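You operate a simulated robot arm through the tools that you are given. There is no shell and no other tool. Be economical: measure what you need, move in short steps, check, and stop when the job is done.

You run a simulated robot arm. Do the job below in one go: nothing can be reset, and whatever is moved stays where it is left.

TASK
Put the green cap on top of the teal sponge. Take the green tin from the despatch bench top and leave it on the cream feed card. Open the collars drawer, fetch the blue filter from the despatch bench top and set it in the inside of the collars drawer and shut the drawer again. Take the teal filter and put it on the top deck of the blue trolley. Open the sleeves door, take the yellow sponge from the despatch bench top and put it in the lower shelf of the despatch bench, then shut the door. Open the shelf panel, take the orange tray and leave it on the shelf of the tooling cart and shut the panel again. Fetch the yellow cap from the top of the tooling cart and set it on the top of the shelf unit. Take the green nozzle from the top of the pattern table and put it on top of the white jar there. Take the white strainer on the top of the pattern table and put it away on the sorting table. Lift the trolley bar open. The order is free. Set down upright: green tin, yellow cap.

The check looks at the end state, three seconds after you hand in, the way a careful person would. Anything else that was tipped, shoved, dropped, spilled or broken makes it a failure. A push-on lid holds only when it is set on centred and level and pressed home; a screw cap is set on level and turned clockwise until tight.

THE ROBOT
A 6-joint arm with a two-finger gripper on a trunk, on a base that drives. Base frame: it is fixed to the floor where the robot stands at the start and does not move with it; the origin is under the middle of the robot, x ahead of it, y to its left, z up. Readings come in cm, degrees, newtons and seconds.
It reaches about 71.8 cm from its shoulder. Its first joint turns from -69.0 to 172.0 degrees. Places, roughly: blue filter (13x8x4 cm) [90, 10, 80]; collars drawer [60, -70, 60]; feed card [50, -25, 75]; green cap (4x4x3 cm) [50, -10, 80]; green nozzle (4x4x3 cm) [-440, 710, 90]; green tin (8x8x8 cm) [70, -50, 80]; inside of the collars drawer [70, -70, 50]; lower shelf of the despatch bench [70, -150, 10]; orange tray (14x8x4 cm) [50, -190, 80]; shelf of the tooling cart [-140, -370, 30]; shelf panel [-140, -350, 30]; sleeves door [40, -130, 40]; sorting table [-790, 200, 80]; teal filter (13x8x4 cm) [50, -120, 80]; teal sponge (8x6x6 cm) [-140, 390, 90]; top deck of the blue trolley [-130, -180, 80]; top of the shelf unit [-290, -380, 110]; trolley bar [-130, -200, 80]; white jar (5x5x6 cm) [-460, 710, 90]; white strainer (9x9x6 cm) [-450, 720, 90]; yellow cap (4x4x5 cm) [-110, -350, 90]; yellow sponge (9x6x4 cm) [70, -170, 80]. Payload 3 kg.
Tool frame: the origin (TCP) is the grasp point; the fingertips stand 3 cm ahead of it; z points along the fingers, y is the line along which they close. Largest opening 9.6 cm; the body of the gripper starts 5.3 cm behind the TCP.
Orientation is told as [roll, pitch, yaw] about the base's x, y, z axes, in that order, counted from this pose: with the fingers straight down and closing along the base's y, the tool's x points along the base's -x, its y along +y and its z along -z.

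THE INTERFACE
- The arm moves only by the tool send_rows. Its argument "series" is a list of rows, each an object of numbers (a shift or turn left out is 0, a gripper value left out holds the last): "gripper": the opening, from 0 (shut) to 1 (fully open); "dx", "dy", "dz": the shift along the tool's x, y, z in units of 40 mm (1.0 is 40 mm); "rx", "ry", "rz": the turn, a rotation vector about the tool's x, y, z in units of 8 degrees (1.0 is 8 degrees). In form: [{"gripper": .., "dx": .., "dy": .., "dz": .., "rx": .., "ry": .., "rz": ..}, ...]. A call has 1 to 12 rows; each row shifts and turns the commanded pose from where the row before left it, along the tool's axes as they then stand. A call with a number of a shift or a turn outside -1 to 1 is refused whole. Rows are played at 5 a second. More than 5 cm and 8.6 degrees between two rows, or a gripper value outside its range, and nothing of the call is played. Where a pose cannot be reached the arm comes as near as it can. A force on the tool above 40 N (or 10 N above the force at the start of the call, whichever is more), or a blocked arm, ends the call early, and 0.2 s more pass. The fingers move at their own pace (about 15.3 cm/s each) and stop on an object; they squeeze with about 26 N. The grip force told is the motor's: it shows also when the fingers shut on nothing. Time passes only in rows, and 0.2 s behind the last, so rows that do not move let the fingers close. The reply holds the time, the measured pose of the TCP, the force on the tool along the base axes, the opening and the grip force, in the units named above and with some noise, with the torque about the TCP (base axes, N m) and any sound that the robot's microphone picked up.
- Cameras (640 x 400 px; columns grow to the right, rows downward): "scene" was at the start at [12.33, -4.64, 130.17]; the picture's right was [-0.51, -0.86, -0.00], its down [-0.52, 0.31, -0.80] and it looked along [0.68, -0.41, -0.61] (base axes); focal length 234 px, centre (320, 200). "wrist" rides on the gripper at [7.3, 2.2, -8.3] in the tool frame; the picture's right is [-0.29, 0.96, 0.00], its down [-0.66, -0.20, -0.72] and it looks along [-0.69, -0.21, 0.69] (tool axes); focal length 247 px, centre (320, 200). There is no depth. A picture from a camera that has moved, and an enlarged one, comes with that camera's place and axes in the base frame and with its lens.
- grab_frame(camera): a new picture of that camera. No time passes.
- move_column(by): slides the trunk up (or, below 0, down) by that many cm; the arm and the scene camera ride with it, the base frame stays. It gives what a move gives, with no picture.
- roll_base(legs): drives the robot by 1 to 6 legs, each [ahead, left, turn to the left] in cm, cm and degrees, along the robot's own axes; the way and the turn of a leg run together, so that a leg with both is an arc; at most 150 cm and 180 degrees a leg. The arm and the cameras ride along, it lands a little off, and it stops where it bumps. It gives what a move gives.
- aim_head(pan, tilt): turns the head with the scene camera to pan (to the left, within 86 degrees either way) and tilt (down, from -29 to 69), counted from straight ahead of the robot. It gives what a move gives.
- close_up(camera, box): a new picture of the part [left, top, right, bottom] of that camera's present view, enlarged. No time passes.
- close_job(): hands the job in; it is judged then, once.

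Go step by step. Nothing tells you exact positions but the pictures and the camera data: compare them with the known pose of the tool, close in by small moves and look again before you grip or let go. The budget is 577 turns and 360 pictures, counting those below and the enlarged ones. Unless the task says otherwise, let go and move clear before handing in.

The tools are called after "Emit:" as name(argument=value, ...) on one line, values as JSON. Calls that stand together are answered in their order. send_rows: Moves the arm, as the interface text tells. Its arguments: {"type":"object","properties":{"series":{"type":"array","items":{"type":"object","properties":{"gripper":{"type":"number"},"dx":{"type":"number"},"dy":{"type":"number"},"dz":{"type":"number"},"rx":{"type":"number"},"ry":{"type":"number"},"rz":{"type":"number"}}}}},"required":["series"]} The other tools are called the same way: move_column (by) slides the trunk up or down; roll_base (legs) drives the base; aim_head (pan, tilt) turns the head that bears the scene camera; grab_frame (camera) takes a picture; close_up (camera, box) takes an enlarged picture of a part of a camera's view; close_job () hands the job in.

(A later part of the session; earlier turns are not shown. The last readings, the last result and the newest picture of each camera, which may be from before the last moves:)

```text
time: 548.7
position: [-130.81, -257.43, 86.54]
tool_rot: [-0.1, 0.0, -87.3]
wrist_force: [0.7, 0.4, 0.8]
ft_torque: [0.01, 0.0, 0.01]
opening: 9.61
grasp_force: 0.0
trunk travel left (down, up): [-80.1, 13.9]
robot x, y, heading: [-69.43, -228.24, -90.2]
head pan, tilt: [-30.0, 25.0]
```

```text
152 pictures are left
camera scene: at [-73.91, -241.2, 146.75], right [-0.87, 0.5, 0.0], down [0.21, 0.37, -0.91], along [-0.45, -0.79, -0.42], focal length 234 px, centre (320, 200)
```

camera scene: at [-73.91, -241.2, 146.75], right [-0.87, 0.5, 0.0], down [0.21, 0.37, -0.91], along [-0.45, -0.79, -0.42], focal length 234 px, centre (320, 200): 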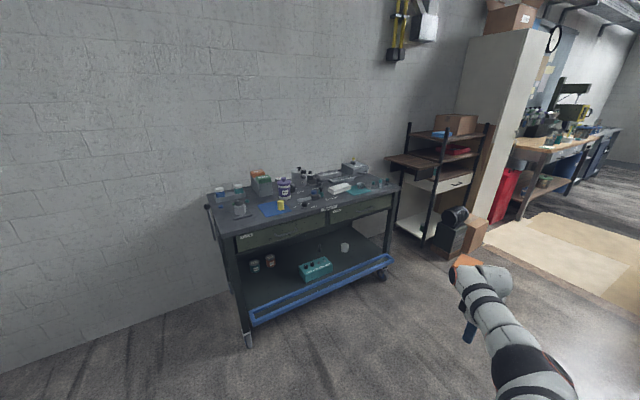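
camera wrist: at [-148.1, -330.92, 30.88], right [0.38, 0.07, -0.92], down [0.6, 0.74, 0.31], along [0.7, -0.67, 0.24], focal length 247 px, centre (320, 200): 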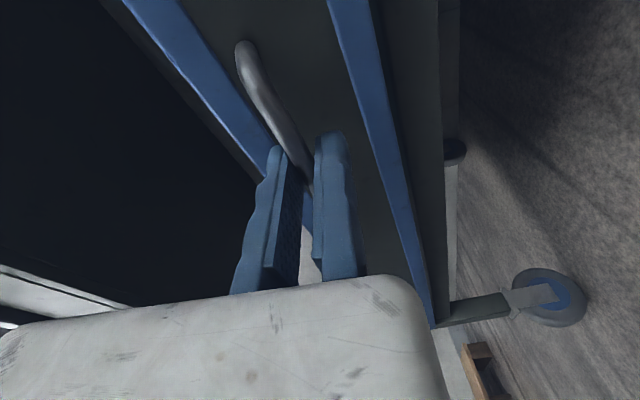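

Emit:
move_column(by=13.5)

Emit:
roll_base(legs=[[0, 0, 154.2]])

Emit:
send_rows(series=[{"rz": -0.95}, {"rz": -0.95}, {"rz": -0.95}])

Emit:
roll_base(legs=[[59.7, -24.3, 0]])

Emit:
grab_frame(camera="wrist")

```text
time: 550.4
position: [-130.77, -257.49, 100.13]
tool_rot: [0.0, -0.2, -87.4]
wrist_force: [0.1, -0.2, 1.0]
ft_torque: [-0.01, -0.02, -0.02]
opening: 9.62
grasp_force: 0.0
trunk travel left (down, up): [-93.6, 0.4]
robot x, y, heading: [-69.19, -228.09, -90.2]
head pan, tilt: [-30.0, 25.0]
```

```text
time: 556.9
position: [-1.12, -233.25, 100.16]
tool_rot: [-0.1, -0.2, 62.8]
wrist_force: [-0.5, 0.4, 0.2]
ft_torque: [0.01, -0.02, -0.03]
opening: 9.61
grasp_force: 0.0
trunk travel left (down, up): [-93.6, 0.4]
robot x, y, heading: [-69.55, -228.37, 60.0]
head pan, tilt: [-30.0, 25.0]
```

```text
time: 557.7
position: [-1.08, -233.15, 100.03]
tool_rot: [-0.1, 0.1, 85.8]
wrist_force: [0.2, -0.7, -0.6]
ft_torque: [-0.04, 0.01, -0.04]
opening: 9.59
grasp_force: 0.0
trunk travel left (down, up): [-93.6, 0.4]
robot x, y, heading: [-69.56, -228.27, 60.2]
head pan, tilt: [-30.0, 25.0]
```

```text
time: 561.3
position: [48.98, -193.58, 100.16]
tool_rot: [-0.1, 0.0, 85.8]
wrist_force: [-0.3, -0.4, -0.3]
ft_torque: [0.01, 0.02, 0.01]
opening: 9.59
grasp_force: 0.1
trunk travel left (down, up): [-93.6, 0.4]
robot x, y, heading: [-19.02, -188.79, 60.0]
head pan, tilt: [-30.0, 25.0]
```

```text
151 pictures are left
camera wrist: at [46.04, -200.85, 108.6], right [-0.93, 0.36, 0.0], down [0.25, 0.64, 0.72], along [0.26, 0.67, -0.69], focal length 247 px, centre (320, 200)
```

wrist: 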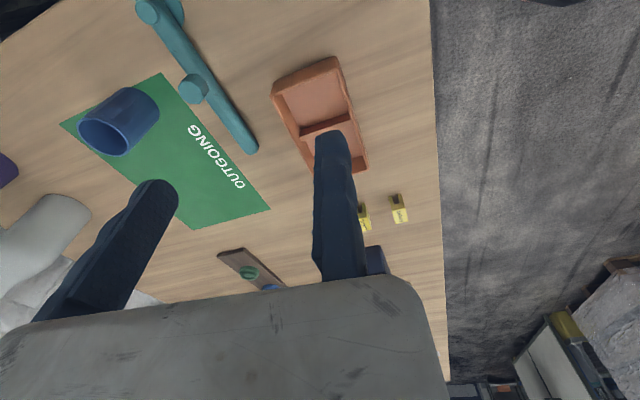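

Emit:
send_rows(series=[{"rz": -0.52}])

Emit:
roll_base(legs=[[4.5, 5.8, 0]])

Emit:
move_column(by=-11.5)

Emit:
grab_frame(camera="wrist")

```text
time: 561.7
position: [49.0, -193.57, 100.04]
tool_rot: [-0.1, 0.0, 89.9]
wrist_force: [0.0, 0.8, -0.8]
ft_torque: [0.0, 0.02, 0.01]
opening: 9.61
grasp_force: 0.1
trunk travel left (down, up): [-93.6, 0.4]
robot x, y, heading: [-19.24, -188.22, 60.3]
head pan, tilt: [-30.0, 25.0]
```

```text
time: 562.7
position: [46.34, -187.25, 100.02]
tool_rot: [0.0, -0.1, 89.9]
wrist_force: [-0.3, 0.6, -0.1]
ft_torque: [0.04, 0.03, -0.01]
opening: 9.61
grasp_force: 0.0
trunk travel left (down, up): [-93.6, 0.4]
robot x, y, heading: [-21.59, -182.02, 60.5]
head pan, tilt: [-30.0, 25.0]
```

```text
time: 564.2
position: [46.28, -187.09, 88.62]
tool_rot: [-0.1, 0.1, 90.0]
wrist_force: [-0.2, -0.2, 0.1]
ft_torque: [0.04, -0.03, 0.04]
opening: 9.59
grasp_force: 0.0
trunk travel left (down, up): [-82.1, 11.9]
robot x, y, heading: [-22.01, -181.98, 60.4]
head pan, tilt: [-30.0, 25.0]
```

```text
150 pictures are left
camera wrist: at [43.87, -194.41, 97.08], right [-0.96, 0.29, 0.0], down [0.2, 0.66, 0.72], along [0.21, 0.69, -0.69], focal length 247 px, centre (320, 200)
```

wrist: 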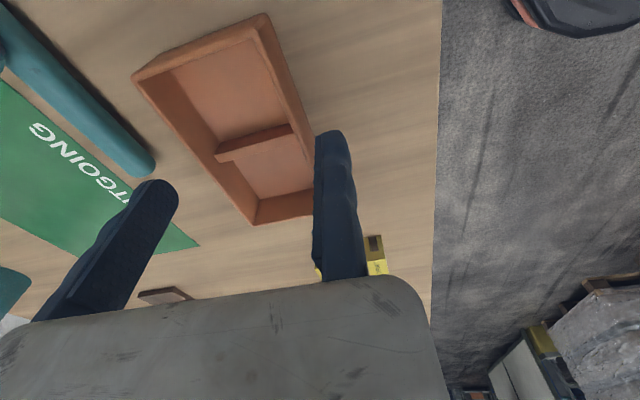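

Emit:
move_column(by=-5.2)

Emit:
send_rows(series=[{"gripper": 0}, {"gripper": 0}, {"gripper": 0}, {"gripper": 0}])

Emit:
move_column(by=16.5)

Emit:
grab_frame(camera="wrist")

```text
time: 565.1
position: [46.3, -186.99, 83.39]
tool_rot: [0.0, 0.0, 90.0]
wrist_force: [-0.1, 0.4, -0.3]
ft_torque: [0.01, 0.02, -0.02]
opening: 9.6
grasp_force: 0.0
trunk travel left (down, up): [-76.9, 17.1]
robot x, y, heading: [-21.54, -182.27, 60.3]
head pan, tilt: [-30.0, 25.0]
```

```text
time: 566.1
position: [46.3, -186.97, 83.42]
tool_rot: [-0.1, -0.1, 89.9]
wrist_force: [-0.9, -0.5, 0.0]
ft_torque: [-0.08, 0.0, -0.03]
opening: 7.46
grasp_force: 25.7
trunk travel left (down, up): [-76.9, 17.1]
robot x, y, heading: [-22.05, -181.72, 60.2]
head pan, tilt: [-30.0, 25.0]
```

```text
time: 568.0
position: [46.3, -186.97, 99.82]
tool_rot: [-0.1, 0.1, 89.8]
wrist_force: [-0.2, -0.3, -0.6]
ft_torque: [0.02, 0.04, -0.02]
opening: 7.46
grasp_force: 26.3
trunk travel left (down, up): [-93.4, 0.6]
robot x, y, heading: [-21.76, -181.95, 60.3]
head pan, tilt: [-30.0, 25.0]
```

```text
149 pictures are left
camera wrist: at [43.91, -194.41, 108.34], right [-0.96, 0.29, 0.0], down [0.2, 0.66, 0.72], along [0.21, 0.69, -0.69], focal length 247 px, centre (320, 200)
```

wrist: 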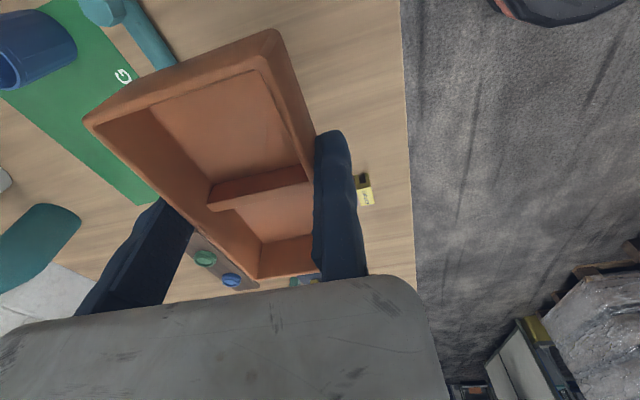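

Tray held. I'll carry it to the cart, turn in open space, and lower.

Emit:
roll_base(legs=[[-52.5, 25.3, 0]])

Emit:
roll_base(legs=[[0, 0, -85.3]])

Emit:
move_column(by=-40)

Emit:
move_column(by=-18)

Emit:
aim_head(pan=-60, tilt=35)

Emit:
grab_frame(camera="scene")

```text
time: 571.2
position: [-0.82, -219.44, 99.89]
tool_rot: [-0.1, 0.0, 89.8]
wrist_force: [-0.2, -0.5, -0.1]
ft_torque: [-0.02, 0.02, 0.01]
opening: 7.47
grasp_force: 25.6
trunk travel left (down, up): [-93.4, 0.6]
robot x, y, heading: [-69.27, -214.41, 60.4]
head pan, tilt: [-30.0, 25.0]
```

```text
time: 575.4
position: [-72.78, -282.56, 99.9]
tool_rot: [0.0, 0.0, 0.9]
wrist_force: [-0.1, -1.1, -1.5]
ft_torque: [0.07, 0.05, 0.03]
opening: 7.46
grasp_force: 26.3
trunk travel left (down, up): [-93.4, 0.6]
robot x, y, heading: [-68.89, -214.27, -28.8]
head pan, tilt: [-30.0, 25.0]
```

```text
time: 579.3
position: [-72.95, -282.43, 59.73]
tool_rot: [-0.2, 0.0, 0.9]
wrist_force: [0.5, 0.1, -1.7]
ft_torque: [0.06, 0.05, -0.03]
opening: 7.45
grasp_force: 26.4
trunk travel left (down, up): [-53.4, 40.6]
robot x, y, heading: [-68.95, -214.19, -28.6]
head pan, tilt: [-30.0, 25.0]
```

```text
time: 581.3
position: [-72.92, -282.4, 41.94]
tool_rot: [-0.1, 0.1, 0.9]
wrist_force: [0.9, -0.1, -1.1]
ft_torque: [0.04, -0.02, -0.01]
opening: 7.47
grasp_force: 26.4
trunk travel left (down, up): [-35.4, 58.6]
robot x, y, heading: [-68.67, -214.45, -28.7]
head pan, tilt: [-30.0, 25.0]
```

```text
time: 582.2
position: [-72.9, -282.46, 41.9]
tool_rot: [0.0, 0.0, 0.9]
wrist_force: [-0.6, -0.2, -1.5]
ft_torque: [0.03, 0.03, -0.01]
opening: 7.45
grasp_force: 26.1
trunk travel left (down, up): [-35.4, 58.6]
robot x, y, heading: [-68.72, -214.07, -28.7]
head pan, tilt: [-60.0, 35.0]
```

```text
148 pictures are left
camera scene: at [-64.52, -225.67, 100.48], right [-1.0, -0.02, 0.0], down [-0.01, 0.57, -0.82], along [0.02, -0.82, -0.57], focal length 234 px, centre (320, 200)
```

scene: 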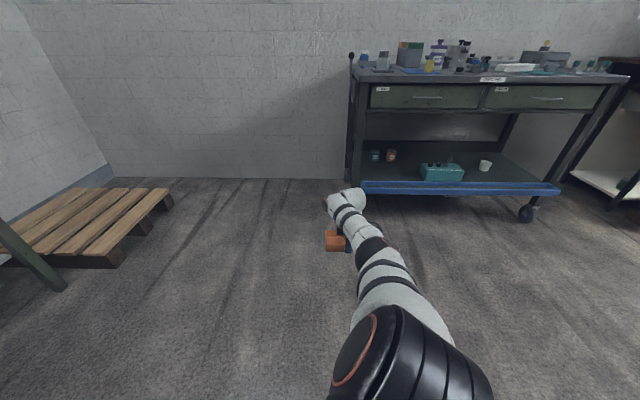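

Emit:
roll_base(legs=[[-7.4, -55.4, 0]])

Emit:
grab_frame(camera="wrist")

Emit:
grab_frame(camera="scene")

```text
time: 585.4
position: [-106.75, -327.58, 41.8]
tool_rot: [-0.1, -0.1, 0.7]
wrist_force: [-0.2, -0.3, -1.2]
ft_torque: [0.05, 0.01, -0.01]
opening: 7.47
grasp_force: 26.2
trunk travel left (down, up): [-35.4, 58.6]
robot x, y, heading: [-102.45, -259.37, -29.0]
head pan, tilt: [-60.0, 35.0]
```

```text
147 pictures are left
camera wrist: at [-114.09, -325.52, 50.33], right [0.28, 0.96, 0.0], down [0.66, -0.19, 0.72], along [0.69, -0.2, -0.69], focal length 247 px, centre (320, 200)
```

wrist: 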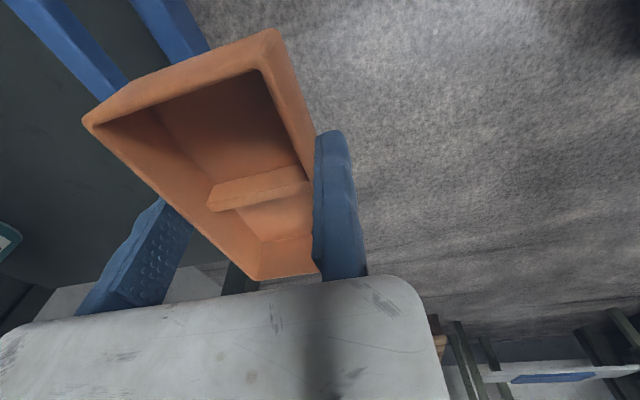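

```text
146 pictures are left
camera scene: at [-98.12, -270.93, 100.47], right [-1.0, -0.02, 0.0], down [-0.01, 0.57, -0.82], along [0.01, -0.82, -0.57], focal length 234 px, centre (320, 200)
```

scene: 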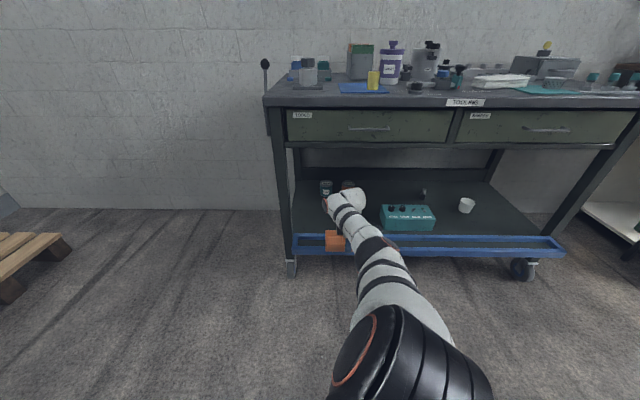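

Emit:
move_column(by=-5)

Emit:
roll_base(legs=[[7, -12, 0], [7, -12, 0]])

Emit:
grab_frame(camera="wrist")

Emit:
grab_frame(camera="scene")

```text
time: 586.4
position: [-106.67, -327.52, 36.86]
tool_rot: [0.0, 0.0, 0.7]
wrist_force: [-0.1, -0.1, -0.8]
ft_torque: [0.03, 0.01, -0.02]
opening: 7.46
grasp_force: 25.8
trunk travel left (down, up): [-30.4, 63.6]
robot x, y, heading: [-102.23, -259.33, -29.1]
head pan, tilt: [-60.0, 35.0]
```

```text
time: 588.6
position: [-106.52, -355.25, 36.67]
tool_rot: [0.0, 0.0, 0.3]
wrist_force: [-0.1, 0.3, -1.8]
ft_torque: [0.04, 0.01, 0.01]
opening: 7.45
grasp_force: 26.2
trunk travel left (down, up): [-30.4, 63.6]
robot x, y, heading: [-101.78, -287.0, -29.1]
head pan, tilt: [-60.0, 35.0]
```

```text
145 pictures are left
camera wrist: at [-113.98, -353.05, 45.32], right [0.29, 0.96, 0.0], down [0.66, -0.2, 0.72], along [0.69, -0.21, -0.69], focal length 247 px, centre (320, 200)
```

wrist: 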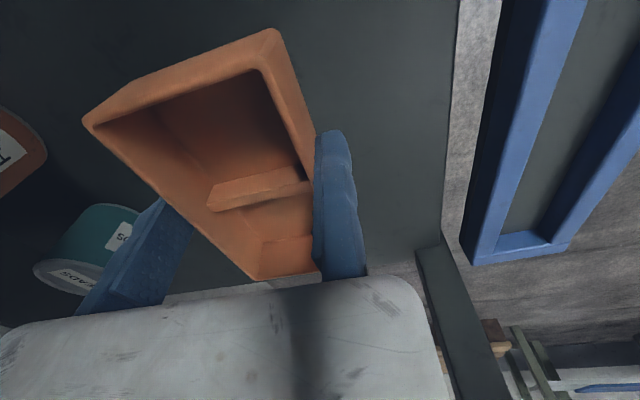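

```text
144 pictures are left
camera scene: at [-97.72, -298.56, 95.47], right [-1.0, -0.01, 0.0], down [-0.01, 0.57, -0.82], along [0.01, -0.82, -0.57], focal length 234 px, centre (320, 200)
```

scene: 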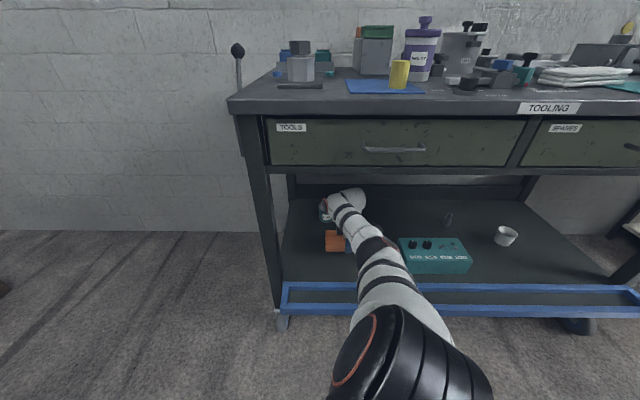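

Emit:
roll_base(legs=[[-1.2, 2.2, 0]])

Emit:
move_column(by=-3.5)

Emit:
move_column(by=-1)

Emit:
grab_frame(camera="wrist")

```text
time: 589.4
position: [-106.46, -352.57, 36.84]
tool_rot: [-0.1, -0.1, 0.4]
wrist_force: [-0.4, -0.8, -0.6]
ft_torque: [0.08, 0.03, -0.01]
opening: 7.45
grasp_force: 25.7
trunk travel left (down, up): [-30.4, 63.6]
robot x, y, heading: [-101.77, -284.34, -29.2]
head pan, tilt: [-60.0, 35.0]
```

```text
time: 590.2
position: [-106.59, -352.76, 33.41]
tool_rot: [-0.1, 0.0, 0.5]
wrist_force: [0.0, 0.0, -1.5]
ft_torque: [0.07, 0.01, 0.0]
opening: 7.45
grasp_force: 25.7
trunk travel left (down, up): [-26.9, 67.1]
robot x, y, heading: [-101.92, -284.64, -29.2]
head pan, tilt: [-60.0, 35.0]
```

```text
time: 590.8
position: [-106.48, -352.68, 32.35]
tool_rot: [-0.1, 0.0, 0.5]
wrist_force: [0.2, 0.0, -1.0]
ft_torque: [0.04, 0.02, 0.02]
opening: 7.46
grasp_force: 26.1
trunk travel left (down, up): [-25.9, 68.1]
robot x, y, heading: [-101.95, -284.68, -29.4]
head pan, tilt: [-60.0, 35.0]
```

```text
143 pictures are left
camera wrist: at [-113.95, -350.54, 40.85], right [0.29, 0.96, 0.0], down [0.66, -0.2, 0.72], along [0.69, -0.21, -0.69], focal length 247 px, centre (320, 200)
```

wrist: 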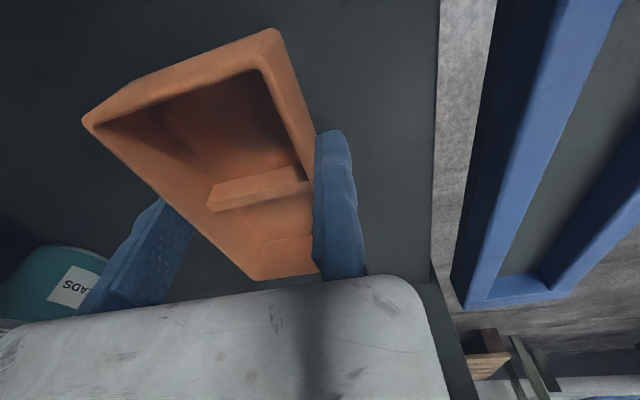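

Emit:
move_column(by=-1)

Emit:
move_column(by=-1)

Emit:
move_column(by=-1)

```text
time: 591.4
position: [-106.46, -352.77, 31.46]
tool_rot: [-0.2, 0.0, 0.4]
wrist_force: [0.2, 0.1, 1.2]
ft_torque: [0.07, 0.0, 0.01]
opening: 7.44
grasp_force: 26.2
trunk travel left (down, up): [-24.9, 69.1]
robot x, y, heading: [-101.96, -284.39, -29.3]
head pan, tilt: [-60.0, 35.0]
```

```text
time: 591.9
position: [-106.53, -352.72, 31.11]
tool_rot: [-0.7, 0.1, 0.4]
wrist_force: [0.7, 3.8, 31.4]
ft_torque: [0.37, 0.1, -0.03]
opening: 7.46
grasp_force: 26.3
trunk travel left (down, up): [-23.9, 70.1]
robot x, y, heading: [-102.24, -284.56, -29.5]
head pan, tilt: [-60.0, 35.0]
```

```text
time: 592.3
position: [-106.56, -352.78, 30.95]
tool_rot: [-0.6, 0.1, 0.5]
wrist_force: [1.3, 14.2, 27.9]
ft_torque: [0.64, -0.28, 0.1]
opening: 7.49
grasp_force: 25.9
trunk travel left (down, up): [-23.7, 70.3]
robot x, y, heading: [-102.07, -284.49, -29.2]
head pan, tilt: [-60.0, 35.0]
stopped: the force on the tool passed its limit at 48 N (the readings are from after the stop); the commanded pose is now the measured one
```

Emit:
move_column(by=0.7)

Emit:
send_rows(series=[{"gripper": 0.9}, {"gripper": 0.9}, {"gripper": 0.9}])

Emit:
roll_base(legs=[[-0.25, 0.4, 0]])

Emit:
move_column(by=6)

Emit:
grab_frame(camera="wrist")

```text
time: 592.8
position: [-106.5, -352.75, 30.98]
tool_rot: [-0.3, 0.0, 0.4]
wrist_force: [-0.4, -0.2, 0.7]
ft_torque: [-0.12, 0.16, -0.01]
opening: 7.47
grasp_force: 25.9
trunk travel left (down, up): [-24.4, 69.6]
robot x, y, heading: [-101.97, -284.52, -29.3]
head pan, tilt: [-60.0, 35.0]
```

```text
time: 593.6
position: [-106.46, -352.86, 31.09]
tool_rot: [-0.3, 0.1, 0.3]
wrist_force: [-0.5, -1.0, -0.1]
ft_torque: [-0.02, -0.01, -0.02]
opening: 8.64
grasp_force: 0.1
trunk travel left (down, up): [-24.4, 69.6]
robot x, y, heading: [-102.14, -284.13, -29.4]
head pan, tilt: [-60.0, 35.0]
```

```text
time: 594.3
position: [-106.52, -352.37, 31.11]
tool_rot: [-0.3, 0.0, 0.5]
wrist_force: [0.3, -0.4, 0.0]
ft_torque: [-0.01, 0.01, -0.02]
opening: 8.66
grasp_force: 0.1
trunk travel left (down, up): [-24.4, 69.6]
robot x, y, heading: [-101.99, -284.01, -29.5]
head pan, tilt: [-60.0, 35.0]
```

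```text
time: 595.3
position: [-106.56, -352.3, 37.07]
tool_rot: [-0.3, 0.1, 0.5]
wrist_force: [0.5, -0.2, -0.1]
ft_torque: [0.01, 0.03, 0.01]
opening: 8.64
grasp_force: 0.2
trunk travel left (down, up): [-30.4, 63.6]
robot x, y, heading: [-101.82, -283.99, -29.3]
head pan, tilt: [-60.0, 35.0]
```

```text
142 pictures are left
camera wrist: at [-113.99, -350.16, 45.56], right [0.29, 0.96, -0.01], down [0.66, -0.19, 0.72], along [0.69, -0.21, -0.69], focal length 247 px, centre (320, 200)
```

wrist: 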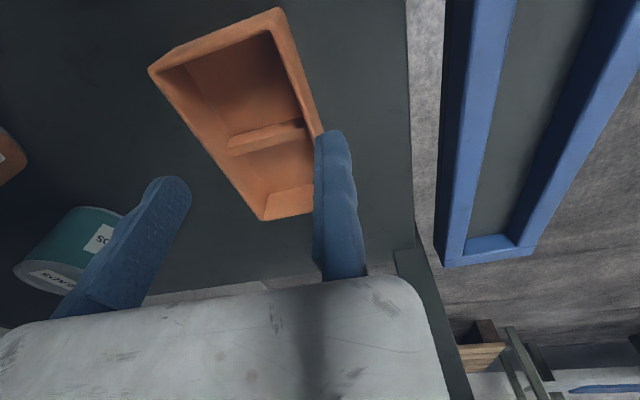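

The tray rests on the shelf. I'll back out and set the tool pointing forward and 30° down to lift the panel shut.

Emit:
roll_base(legs=[[-17, 30.6, 0]])

Emit:
roll_base(legs=[[0, 0, -60.7]])

Emit:
send_rows(series=[{"gripper": 0, "rz": 1}, {"rz": 1}, {"rz": 1}, {"rz": 0.7}, {"dx": -0.65, "dz": -0.04, "ry": -0.94}, {"dx": -0.65, "dz": -0.04, "ry": -0.94}, {"dx": -0.65, "dz": -0.04, "ry": -0.94}, {"dx": -0.65, "dz": -0.04, "ry": -0.94}, {"dx": -0.65, "dz": -0.04, "ry": -0.94}, {"dx": -0.65, "dz": -0.04, "ry": -0.94}, {"dx": -0.65, "dz": -0.04, "ry": -0.94}, {"dx": -0.65, "dz": -0.04, "ry": -0.94}])

Emit:
aim_head(pan=-40, tilt=35)

Emit:
grab_frame(camera="scene")

```text
time: 597.6
position: [-105.92, -317.07, 37.08]
tool_rot: [-0.4, 0.2, 0.5]
wrist_force: [-0.6, -0.8, 0.2]
ft_torque: [-0.02, 0.02, -0.01]
opening: 8.66
grasp_force: 0.1
trunk travel left (down, up): [-30.4, 63.6]
robot x, y, heading: [-101.5, -248.47, -29.2]
head pan, tilt: [-60.0, 35.0]
```

```text
time: 600.6
position: [-162.56, -279.74, 37.12]
tool_rot: [-0.4, 0.1, -59.0]
wrist_force: [0.1, -0.8, 0.3]
ft_torque: [0.0, 0.02, -0.01]
opening: 8.64
grasp_force: 0.0
trunk travel left (down, up): [-30.4, 63.6]
robot x, y, heading: [-101.56, -248.69, -88.6]
head pan, tilt: [-60.0, 35.0]
```

```text
time: 603.2
position: [-161.89, -296.84, 47.27]
tool_rot: [-0.6, -60.4, -88.0]
wrist_force: [0.9, 1.5, -0.1]
ft_torque: [0.01, -0.02, -0.03]
opening: 0.0
grasp_force: 26.2
trunk travel left (down, up): [-30.4, 63.6]
robot x, y, heading: [-101.68, -248.9, -88.3]
head pan, tilt: [-60.0, 35.0]
```

```text
time: 604.1
position: [-161.97, -296.69, 47.13]
tool_rot: [-0.6, -60.2, -88.0]
wrist_force: [0.0, 0.0, 0.0]
ft_torque: [-0.01, -0.01, -0.01]
opening: 0.0
grasp_force: 26.2
trunk travel left (down, up): [-30.4, 63.6]
robot x, y, heading: [-101.66, -248.87, -88.9]
head pan, tilt: [-40.0, 35.0]
```

```text
141 pictures are left
camera scene: at [-107.02, -260.84, 95.5], right [-0.78, 0.62, 0.0], down [0.36, 0.45, -0.82], along [-0.51, -0.64, -0.57], focal length 234 px, centre (320, 200)
```

scene: 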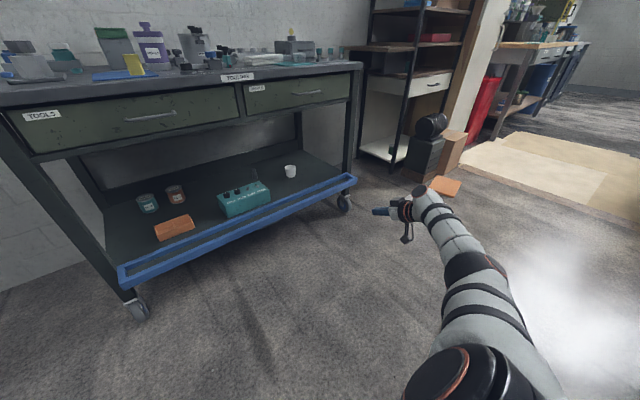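

Emit:
roll_base(legs=[[26.5, 39.5, -1]])

Emit:
move_column(by=-24.3)

Emit:
grab_frame(camera="wrist")

Emit:
grab_frame(camera="scene")

```text
time: 606.9
position: [-123.01, -321.47, 47.07]
tool_rot: [-0.7, -60.3, -89.1]
wrist_force: [1.0, -0.3, -0.6]
ft_torque: [0.0, 0.01, -0.01]
opening: 0.0
grasp_force: 26.3
trunk travel left (down, up): [-30.4, 63.6]
robot x, y, heading: [-61.87, -274.41, -89.6]
head pan, tilt: [-40.0, 35.0]
```

```text
time: 609.4
position: [-123.1, -321.38, 22.89]
tool_rot: [-0.6, -60.3, -88.9]
wrist_force: [0.4, 1.0, -0.4]
ft_torque: [0.02, -0.02, -0.01]
opening: 0.0
grasp_force: 25.8
trunk travel left (down, up): [-6.1, 87.9]
robot x, y, heading: [-61.88, -274.44, -89.6]
head pan, tilt: [-40.0, 35.0]
```

```text
140 pictures are left
camera wrist: at [-120.94, -310.53, 20.77], right [0.96, -0.14, 0.25], down [-0.2, 0.3, 0.93], along [-0.2, -0.94, 0.26], focal length 247 px, centre (320, 200)
```

wrist: 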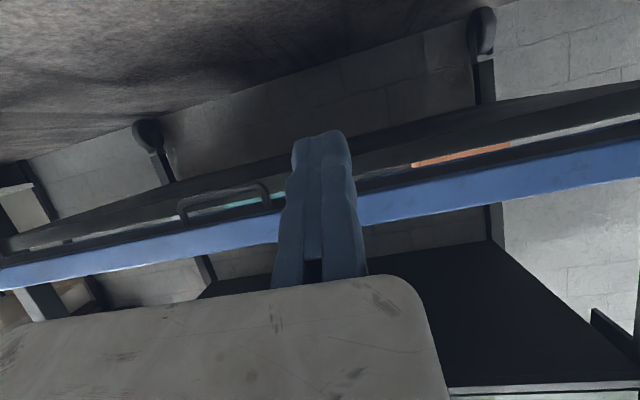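

```text
139 pictures are left
camera scene: at [-67.45, -286.4, 71.2], right [-0.77, 0.64, 0.0], down [0.37, 0.44, -0.82], along [-0.52, -0.63, -0.57], focal length 234 px, centre (320, 200)
```

scene: 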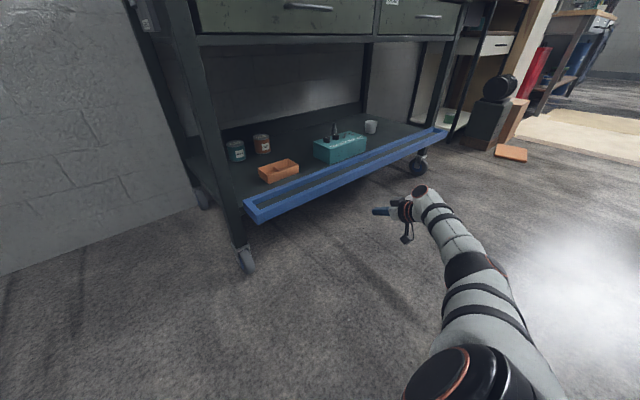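

Emit:
roll_base(legs=[[19.5, 0, 0]])

Emit:
move_column(by=4)

Emit:
grab_frame(camera="wrist")

Emit:
close_up(camera="scene", box=[180, 100, 460, 300])

```text
time: 611.0
position: [-123.5, -338.87, 23.18]
tool_rot: [-1.8, -59.7, -88.4]
wrist_force: [4.4, 8.0, 11.1]
ft_torque: [-0.13, 0.15, -0.04]
opening: 0.03
grasp_force: 25.9
trunk travel left (down, up): [-6.1, 87.9]
robot x, y, heading: [-61.56, -293.06, -90.4]
head pan, tilt: [-40.0, 35.0]
stopped in leg 1: the force on the tool passed its limit at 130 N (the readings are from after the stop); the commanded pose is now the measured one
```

```text
time: 611.8
position: [-123.53, -338.96, 26.72]
tool_rot: [-1.4, -59.5, -88.7]
wrist_force: [1.6, 1.8, -3.0]
ft_torque: [-0.14, 0.02, -0.08]
opening: 0.0
grasp_force: 32.8
trunk travel left (down, up): [-10.1, 83.9]
robot x, y, heading: [-61.82, -292.92, -90.2]
head pan, tilt: [-40.0, 35.0]
```

```text
138 pictures are left
camera wrist: at [-121.44, -328.04, 24.76], right [0.96, -0.15, 0.24], down [-0.19, 0.29, 0.94], along [-0.21, -0.95, 0.25], focal length 247 px, centre (320, 200)
```

wrist: 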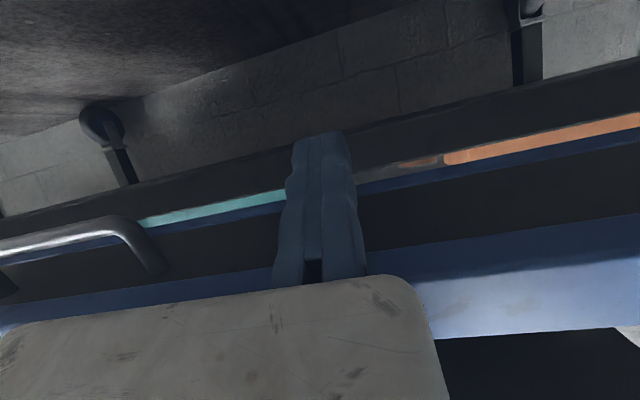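

```text
2.00 times, centred on (320, 200) of scene
camera zoom: at [-67.46, -304.92, 75.2], right [-0.76, 0.65, 0.0], down [0.37, 0.44, -0.82], along [-0.53, -0.63, -0.57], focal length 468 px, centre (320, 200)
```

zoom: 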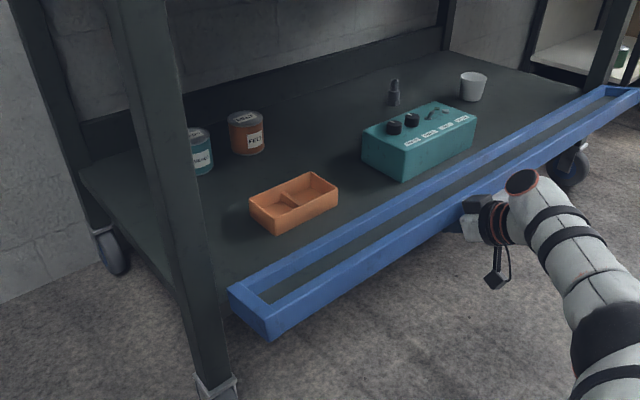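

The finger is under the panel. I'll raise to swing it up.

Emit:
move_column(by=2)

Emit:
move_column(by=2)

Emit:
close_up(camera="scene", box=[180, 100, 460, 300])

```text
time: 612.5
position: [-123.6, -338.88, 28.82]
tool_rot: [-1.3, -59.5, -88.8]
wrist_force: [0.0, 1.4, -1.8]
ft_torque: [-0.11, -0.02, -0.05]
opening: 0.0
grasp_force: 33.3
trunk travel left (down, up): [-12.1, 81.9]
robot x, y, heading: [-61.64, -292.66, -90.4]
head pan, tilt: [-40.0, 35.0]
```

```text
time: 613.2
position: [-123.64, -338.83, 30.58]
tool_rot: [-1.2, -59.4, -88.8]
wrist_force: [2.9, 3.1, -6.8]
ft_torque: [0.24, -0.01, 0.04]
opening: 0.59
grasp_force: 33.4
trunk travel left (down, up): [-14.1, 79.9]
robot x, y, heading: [-61.55, -293.21, -89.8]
head pan, tilt: [-40.0, 35.0]
```

```text
2.00 times, centred on (320, 200) of scene
camera zoom: at [-67.52, -304.95, 79.18], right [-0.76, 0.65, 0.0], down [0.37, 0.44, -0.82], along [-0.53, -0.63, -0.57], focal length 468 px, centre (320, 200)
```

zoom: 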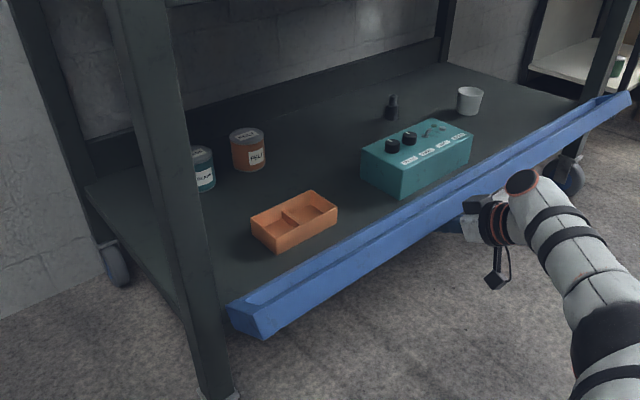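

Emit:
move_column(by=2.5)

Emit:
roll_base(legs=[[2, 0, 0]])

Emit:
close_up(camera="scene", box=[180, 100, 460, 300])

Emit:
grab_frame(camera="wrist")

```text
time: 613.9
position: [-123.55, -338.97, 33.46]
tool_rot: [-1.5, -59.7, -88.6]
wrist_force: [0.6, 0.7, -0.3]
ft_torque: [0.0, 0.01, 0.03]
opening: 0.01
grasp_force: 32.7
trunk travel left (down, up): [-16.6, 77.4]
robot x, y, heading: [-61.37, -293.29, -90.3]
head pan, tilt: [-40.0, 35.0]
```

```text
time: 614.7
position: [-123.57, -340.97, 33.26]
tool_rot: [-1.5, -59.5, -88.7]
wrist_force: [0.6, -1.4, 0.5]
ft_torque: [-0.03, -0.02, 0.01]
opening: 0.02
grasp_force: 33.0
trunk travel left (down, up): [-16.6, 77.4]
robot x, y, heading: [-61.6, -294.94, -90.3]
head pan, tilt: [-40.0, 35.0]
```

```text
2.00 times, centred on (320, 200) of scene
camera zoom: at [-67.43, -306.94, 81.69], right [-0.76, 0.64, 0.0], down [0.37, 0.44, -0.82], along [-0.53, -0.63, -0.57], focal length 468 px, centre (320, 200)
```

zoom: 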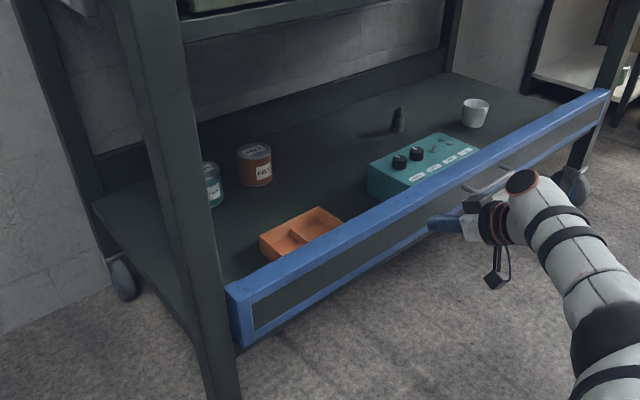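

```text
134 pictures are left
camera wrist: at [-121.4, -330.15, 31.28], right [0.96, -0.15, 0.24], down [-0.19, 0.29, 0.94], along [-0.21, -0.95, 0.25], focal length 247 px, centre (320, 200)
```

wrist: 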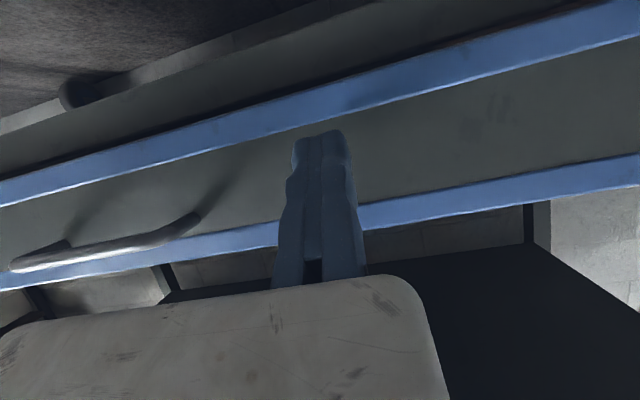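

Emit:
roll_base(legs=[[2.5, 0, 0]])

Emit:
roll_base(legs=[[1.5, 0, 0]])

Emit:
close_up(camera="scene", box=[180, 100, 460, 300])

```text
time: 615.5
position: [-123.75, -341.68, 33.1]
tool_rot: [-1.4, -59.0, -88.7]
wrist_force: [-0.1, 1.8, 1.8]
ft_torque: [0.0, 0.0, 0.04]
opening: 0.57
grasp_force: 33.4
trunk travel left (down, up): [-16.6, 77.4]
robot x, y, heading: [-61.64, -296.39, -90.5]
head pan, tilt: [-40.0, 35.0]
stopped in leg 1: the force on the tool passed its limit at 68 N (the readings are from after the stop); the commanded pose is now the measured one
```

```text
time: 616.2
position: [-124.0, -341.55, 32.88]
tool_rot: [-1.3, -58.2, -88.8]
wrist_force: [0.0, 0.5, -0.1]
ft_torque: [0.03, 0.0, 0.03]
opening: 0.0
grasp_force: 32.8
trunk travel left (down, up): [-16.6, 77.4]
robot x, y, heading: [-61.59, -296.66, -90.3]
head pan, tilt: [-40.0, 35.0]
stopped in leg 1: the force on the tool passed its limit at 59 N (the readings are from after the stop); the commanded pose is now the measured one
```

```text
2.00 times, centred on (320, 200) of scene
camera zoom: at [-67.48, -308.42, 81.69], right [-0.76, 0.65, 0.0], down [0.37, 0.44, -0.82], along [-0.53, -0.62, -0.57], focal length 468 px, centre (320, 200)
```

zoom: 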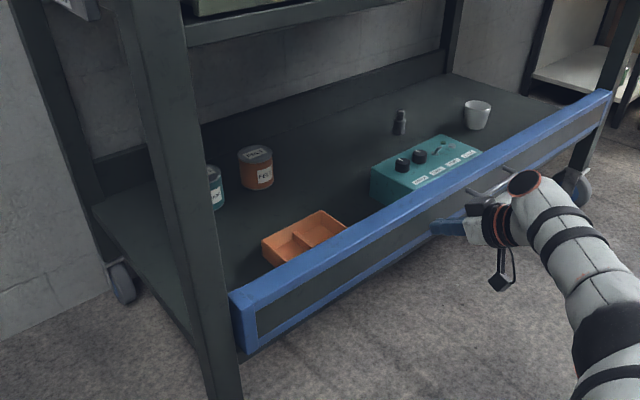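

Emit:
roll_base(legs=[[-25, 0, 0]])

Emit:
close_up(camera="scene", box=[130, 60, 480, 300])

```text
time: 618.0
position: [-123.64, -317.07, 32.8]
tool_rot: [-1.3, -58.1, -88.7]
wrist_force: [-0.2, 0.1, -0.5]
ft_torque: [0.01, -0.01, 0.0]
opening: 0.0
grasp_force: 33.6
trunk travel left (down, up): [-16.6, 77.4]
robot x, y, heading: [-61.4, -271.94, -90.5]
head pan, tilt: [-40.0, 35.0]
```

```text
1.67 times, centred on (305, 180) of scene
camera zoom: at [-67.29, -283.76, 81.7], right [-0.76, 0.65, 0.0], down [0.37, 0.44, -0.82], along [-0.53, -0.62, -0.57], focal length 390 px, centre (345, 233)
```

zoom: 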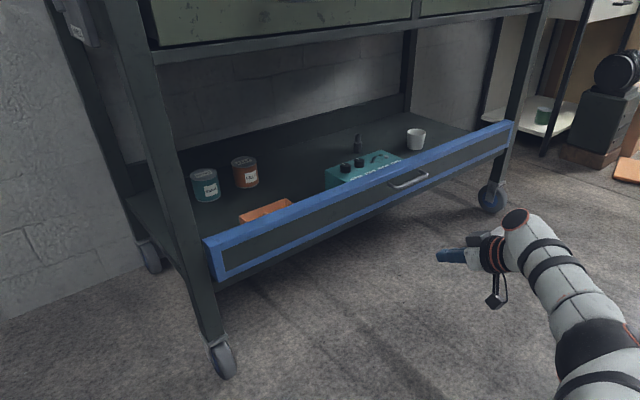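

The panel is shut with the tray inside. Next: the yellow cap on top of the cart. I'll raise and return the tool to vertical.

Emit:
move_column(by=40)

Emit:
move_column(by=37)

Emit:
send_rows(series=[{"gripper": 0.62, "dx": 0.65, "dz": -0.04, "ry": 0.94}, {"dx": 0.65, "dz": -0.04, "ry": 0.94}, {"dx": 0.65, "dz": -0.04, "ry": 0.94}, {"dx": 0.65, "dz": -0.04, "ry": 0.94}, {"dx": 0.65, "dz": -0.04, "ry": 0.94}, {"dx": 0.65, "dz": -0.04, "ry": 0.94}, {"dx": 0.65, "dz": -0.04, "ry": 0.94}, {"dx": 0.48, "dz": -0.03, "ry": 0.68}, {}])

Emit:
roll_base(legs=[[0, 0, 64.5]])

Emit:
aim_head(pan=-60, tilt=35)

Emit:
grab_frame(camera="scene")

```text
time: 621.9
position: [-123.52, -317.14, 72.87]
tool_rot: [-1.3, -58.2, -88.7]
wrist_force: [-0.2, -0.3, -0.5]
ft_torque: [0.02, 0.0, 0.01]
opening: 0.01
grasp_force: 33.1
trunk travel left (down, up): [-56.6, 37.4]
robot x, y, heading: [-61.47, -271.75, -90.3]
head pan, tilt: [-40.0, 35.0]
```

```text
time: 625.5
position: [-123.64, -317.03, 109.88]
tool_rot: [-1.3, -58.2, -88.7]
wrist_force: [0.5, 0.0, -0.2]
ft_torque: [-0.02, -0.04, 0.01]
opening: 0.0
grasp_force: 33.4
trunk travel left (down, up): [-93.6, 0.4]
robot x, y, heading: [-61.33, -271.84, -90.4]
head pan, tilt: [-40.0, 35.0]
```

```text
time: 627.5
position: [-123.92, -300.25, 100.46]
tool_rot: [-0.8, 0.0, -89.9]
wrist_force: [0.7, 0.3, -0.8]
ft_torque: [-0.01, 0.0, -0.03]
opening: 5.94
grasp_force: 0.1
trunk travel left (down, up): [-93.6, 0.4]
robot x, y, heading: [-61.15, -272.0, -90.6]
head pan, tilt: [-40.0, 35.0]
```

```text
time: 630.7
position: [-62.19, -340.53, 100.52]
tool_rot: [-0.8, -0.1, -24.7]
wrist_force: [-0.6, 0.1, -0.1]
ft_torque: [-0.02, 0.0, 0.0]
opening: 5.99
grasp_force: 0.1
trunk travel left (down, up): [-93.6, 0.4]
robot x, y, heading: [-61.61, -271.89, -25.3]
head pan, tilt: [-40.0, 35.0]
```

```text
time: 631.5
position: [-62.13, -340.49, 100.58]
tool_rot: [-0.7, -0.1, -24.6]
wrist_force: [-0.6, -0.1, 0.1]
ft_torque: [0.0, 0.04, 0.0]
opening: 5.93
grasp_force: 0.1
trunk travel left (down, up): [-93.6, 0.4]
robot x, y, heading: [-61.56, -271.87, -25.1]
head pan, tilt: [-60.0, 35.0]
```

```text
131 pictures are left
camera scene: at [-56.29, -282.97, 158.7], right [-1.0, -0.08, 0.0], down [-0.05, 0.57, -0.82], along [0.07, -0.82, -0.57], focal length 234 px, centre (320, 200)
```

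scene: 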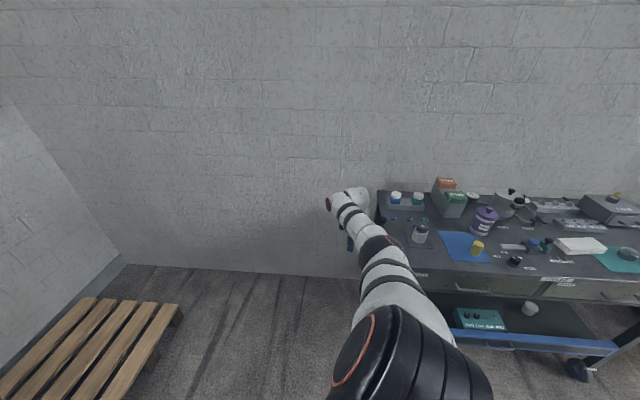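

Emit:
roll_base(legs=[[-44.2, -24, 0]])

Emit:
grab_frame(camera="wrist")

```text
time: 634.5
position: [-112.06, -342.72, 100.43]
tool_rot: [-0.8, -0.1, -24.4]
wrist_force: [-0.6, -0.1, -0.6]
ft_torque: [-0.01, -0.02, 0.03]
opening: 5.96
grasp_force: 0.1
trunk travel left (down, up): [-93.6, 0.4]
robot x, y, heading: [-112.16, -274.22, -24.8]
head pan, tilt: [-60.0, 35.0]
```

```text
130 pictures are left
camera wrist: at [-117.86, -337.58, 108.88], right [0.66, 0.75, -0.01], down [0.52, -0.45, 0.73], along [0.54, -0.49, -0.69], focal length 247 px, centre (320, 200)
```

wrist: 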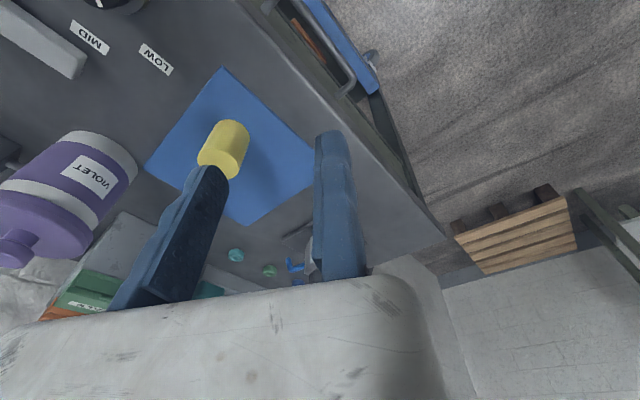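

Emit:
roll_base(legs=[[3.3, -7.5, 0]])

Emit:
move_column(by=-5)

Emit:
grab_frame(camera="wrist")

```text
time: 635.6
position: [-112.12, -350.7, 100.57]
tool_rot: [-0.8, -0.1, -24.2]
wrist_force: [0.1, 0.2, -0.1]
ft_torque: [0.0, 0.0, -0.01]
opening: 5.93
grasp_force: 0.0
trunk travel left (down, up): [-93.6, 0.4]
robot x, y, heading: [-112.11, -281.98, -24.9]
head pan, tilt: [-60.0, 35.0]
```

```text
time: 636.5
position: [-112.24, -350.93, 95.51]
tool_rot: [-0.8, -0.3, -24.3]
wrist_force: [-0.1, -0.7, 0.2]
ft_torque: [-0.04, -0.01, -0.04]
opening: 5.93
grasp_force: 0.0
trunk travel left (down, up): [-88.6, 5.4]
robot x, y, heading: [-112.05, -282.27, -24.9]
head pan, tilt: [-60.0, 35.0]
```

```text
129 pictures are left
camera wrist: at [-117.99, -345.8, 103.91], right [0.66, 0.75, -0.01], down [0.52, -0.45, 0.73], along [0.54, -0.49, -0.69], focal length 247 px, centre (320, 200)
```

wrist: 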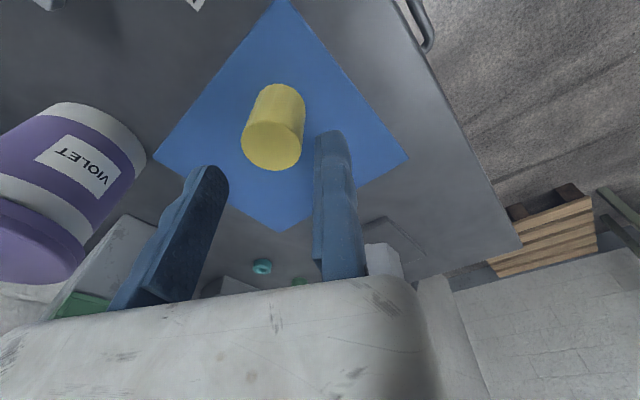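

Emit:
move_column(by=-4.6)

Emit:
grab_frame(camera="wrist")

Emit:
send_rows(series=[{"gripper": 0}, {"gripper": 0}, {"gripper": 0}])

```text
time: 637.4
position: [-112.21, -350.9, 90.82]
tool_rot: [-0.7, -0.1, -24.4]
wrist_force: [0.6, 0.4, -0.5]
ft_torque: [-0.01, -0.01, 0.01]
opening: 5.95
grasp_force: 0.0
trunk travel left (down, up): [-84.0, 10.0]
robot x, y, heading: [-111.68, -282.14, -25.0]
head pan, tilt: [-60.0, 35.0]
```

```text
128 pictures are left
camera wrist: at [-117.99, -345.84, 99.28], right [0.66, 0.75, -0.01], down [0.52, -0.45, 0.73], along [0.54, -0.49, -0.69], focal length 247 px, centre (320, 200)
```

wrist: 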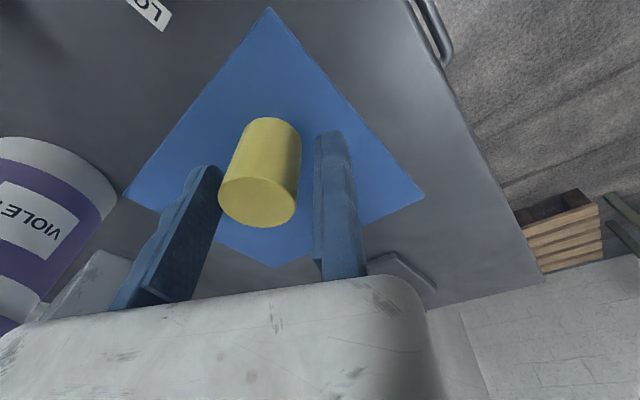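

```text
time: 638.2
position: [-112.21, -350.98, 90.89]
tool_rot: [-0.8, -0.2, -24.2]
wrist_force: [-0.4, -0.6, 4.3]
ft_torque: [-0.04, 0.04, 0.01]
opening: 3.42
grasp_force: 26.2
trunk travel left (down, up): [-84.0, 10.0]
robot x, y, heading: [-111.89, -282.53, -24.9]
head pan, tilt: [-60.0, 35.0]
```

The yellow cap is held. I'll lift, back out, and look at the shelf unit.

Emit:
move_column(by=9.8)

Emit:
roll_base(legs=[[-16, 36, 0]])

Emit:
aim_head(pan=-86, tilt=15)

Emit:
grab_frame(camera="scene")

```text
time: 639.5
position: [-112.16, -350.95, 100.63]
tool_rot: [-0.6, -0.1, -24.3]
wrist_force: [-0.1, 0.1, 0.2]
ft_torque: [-0.04, -0.01, 0.01]
opening: 3.45
grasp_force: 26.4
trunk travel left (down, up): [-93.8, 0.2]
robot x, y, heading: [-111.73, -282.52, -24.9]
head pan, tilt: [-60.0, 35.0]
```

```text
time: 641.9
position: [-111.45, -312.15, 100.61]
tool_rot: [-0.6, -0.1, -23.9]
wrist_force: [0.3, -0.5, -0.3]
ft_torque: [0.02, 0.0, 0.0]
opening: 3.43
grasp_force: 26.0
trunk travel left (down, up): [-93.8, 0.2]
robot x, y, heading: [-111.27, -243.63, -24.4]
head pan, tilt: [-60.0, 35.0]
```

```text
time: 642.8
position: [-111.13, -312.16, 100.52]
tool_rot: [-0.7, 0.0, -23.9]
wrist_force: [1.2, -0.1, 0.2]
ft_torque: [-0.02, 0.0, 0.03]
opening: 3.42
grasp_force: 26.0
trunk travel left (down, up): [-93.8, 0.2]
robot x, y, heading: [-111.44, -243.35, -24.5]
head pan, tilt: [-85.9, 15.0]
```

```text
127 pictures are left
camera scene: at [-110.3, -254.52, 162.09], right [-0.94, 0.35, 0.0], down [0.09, 0.24, -0.97], along [-0.34, -0.91, -0.26], focal length 234 px, centre (320, 200)
```

scene: 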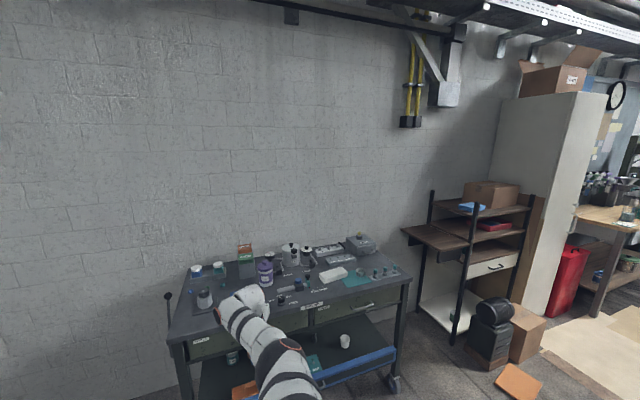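

Emit:
close_up(camera="scene", box=[390, 160, 560, 380])

```text
1.82 times, centred on (475, 270) of scene
camera zoom: at [-110.3, -254.52, 162.09], right [-0.94, 0.35, 0.0], down [0.09, 0.24, -0.97], along [-0.34, -0.91, -0.26], focal length 425 px, centre (38, 73)
```

zoom: 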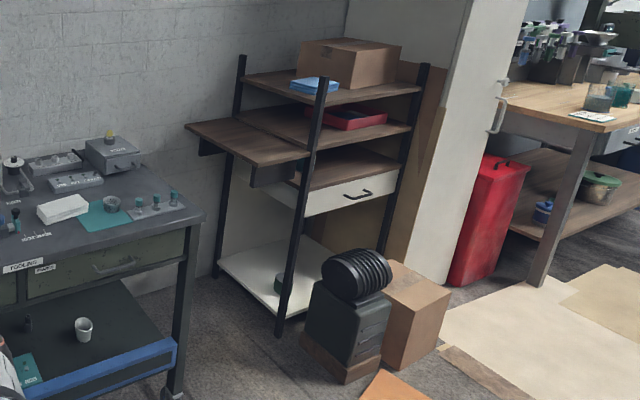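

The unit's top board is around z≈112, with free spots near its front-left. I need the hand higher, so I'll raise the arm itself in free space.

Emit:
send_rows(series=[{"gripper": 0, "dz": -0.8}, {"dz": -0.8}, {"dz": -0.8}, {"dz": -0.8}, {"dz": -0.8}, {"dz": -0.8}, {"dz": -0.8}, {}])

Emit:
grab_frame(camera="scene")

```text
time: 644.6
position: [-109.7, -311.97, 122.61]
tool_rot: [-0.8, -0.1, -23.9]
wrist_force: [-0.1, -0.4, -1.1]
ft_torque: [0.05, 0.0, 0.0]
opening: 3.41
grasp_force: 26.1
out of reach, approached as far as the arm can: row 4
trunk travel left (down, up): [-93.8, 0.2]
robot x, y, heading: [-111.44, -243.49, -24.5]
head pan, tilt: [-85.9, 15.0]
```

```text
125 pictures are left
camera scene: at [-110.35, -254.59, 162.09], right [-0.94, 0.35, 0.0], down [0.09, 0.24, -0.97], along [-0.34, -0.91, -0.26], focal length 234 px, centre (320, 200)
```

scene: 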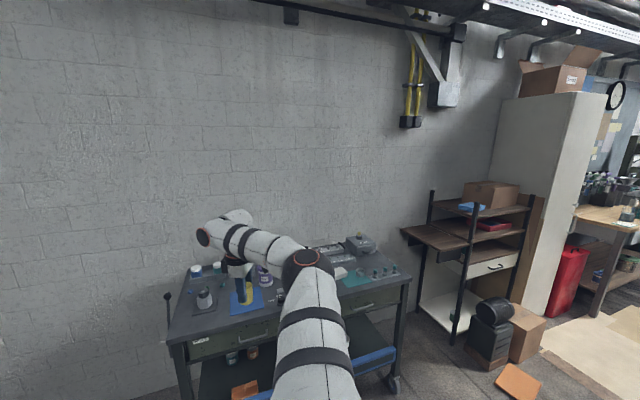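

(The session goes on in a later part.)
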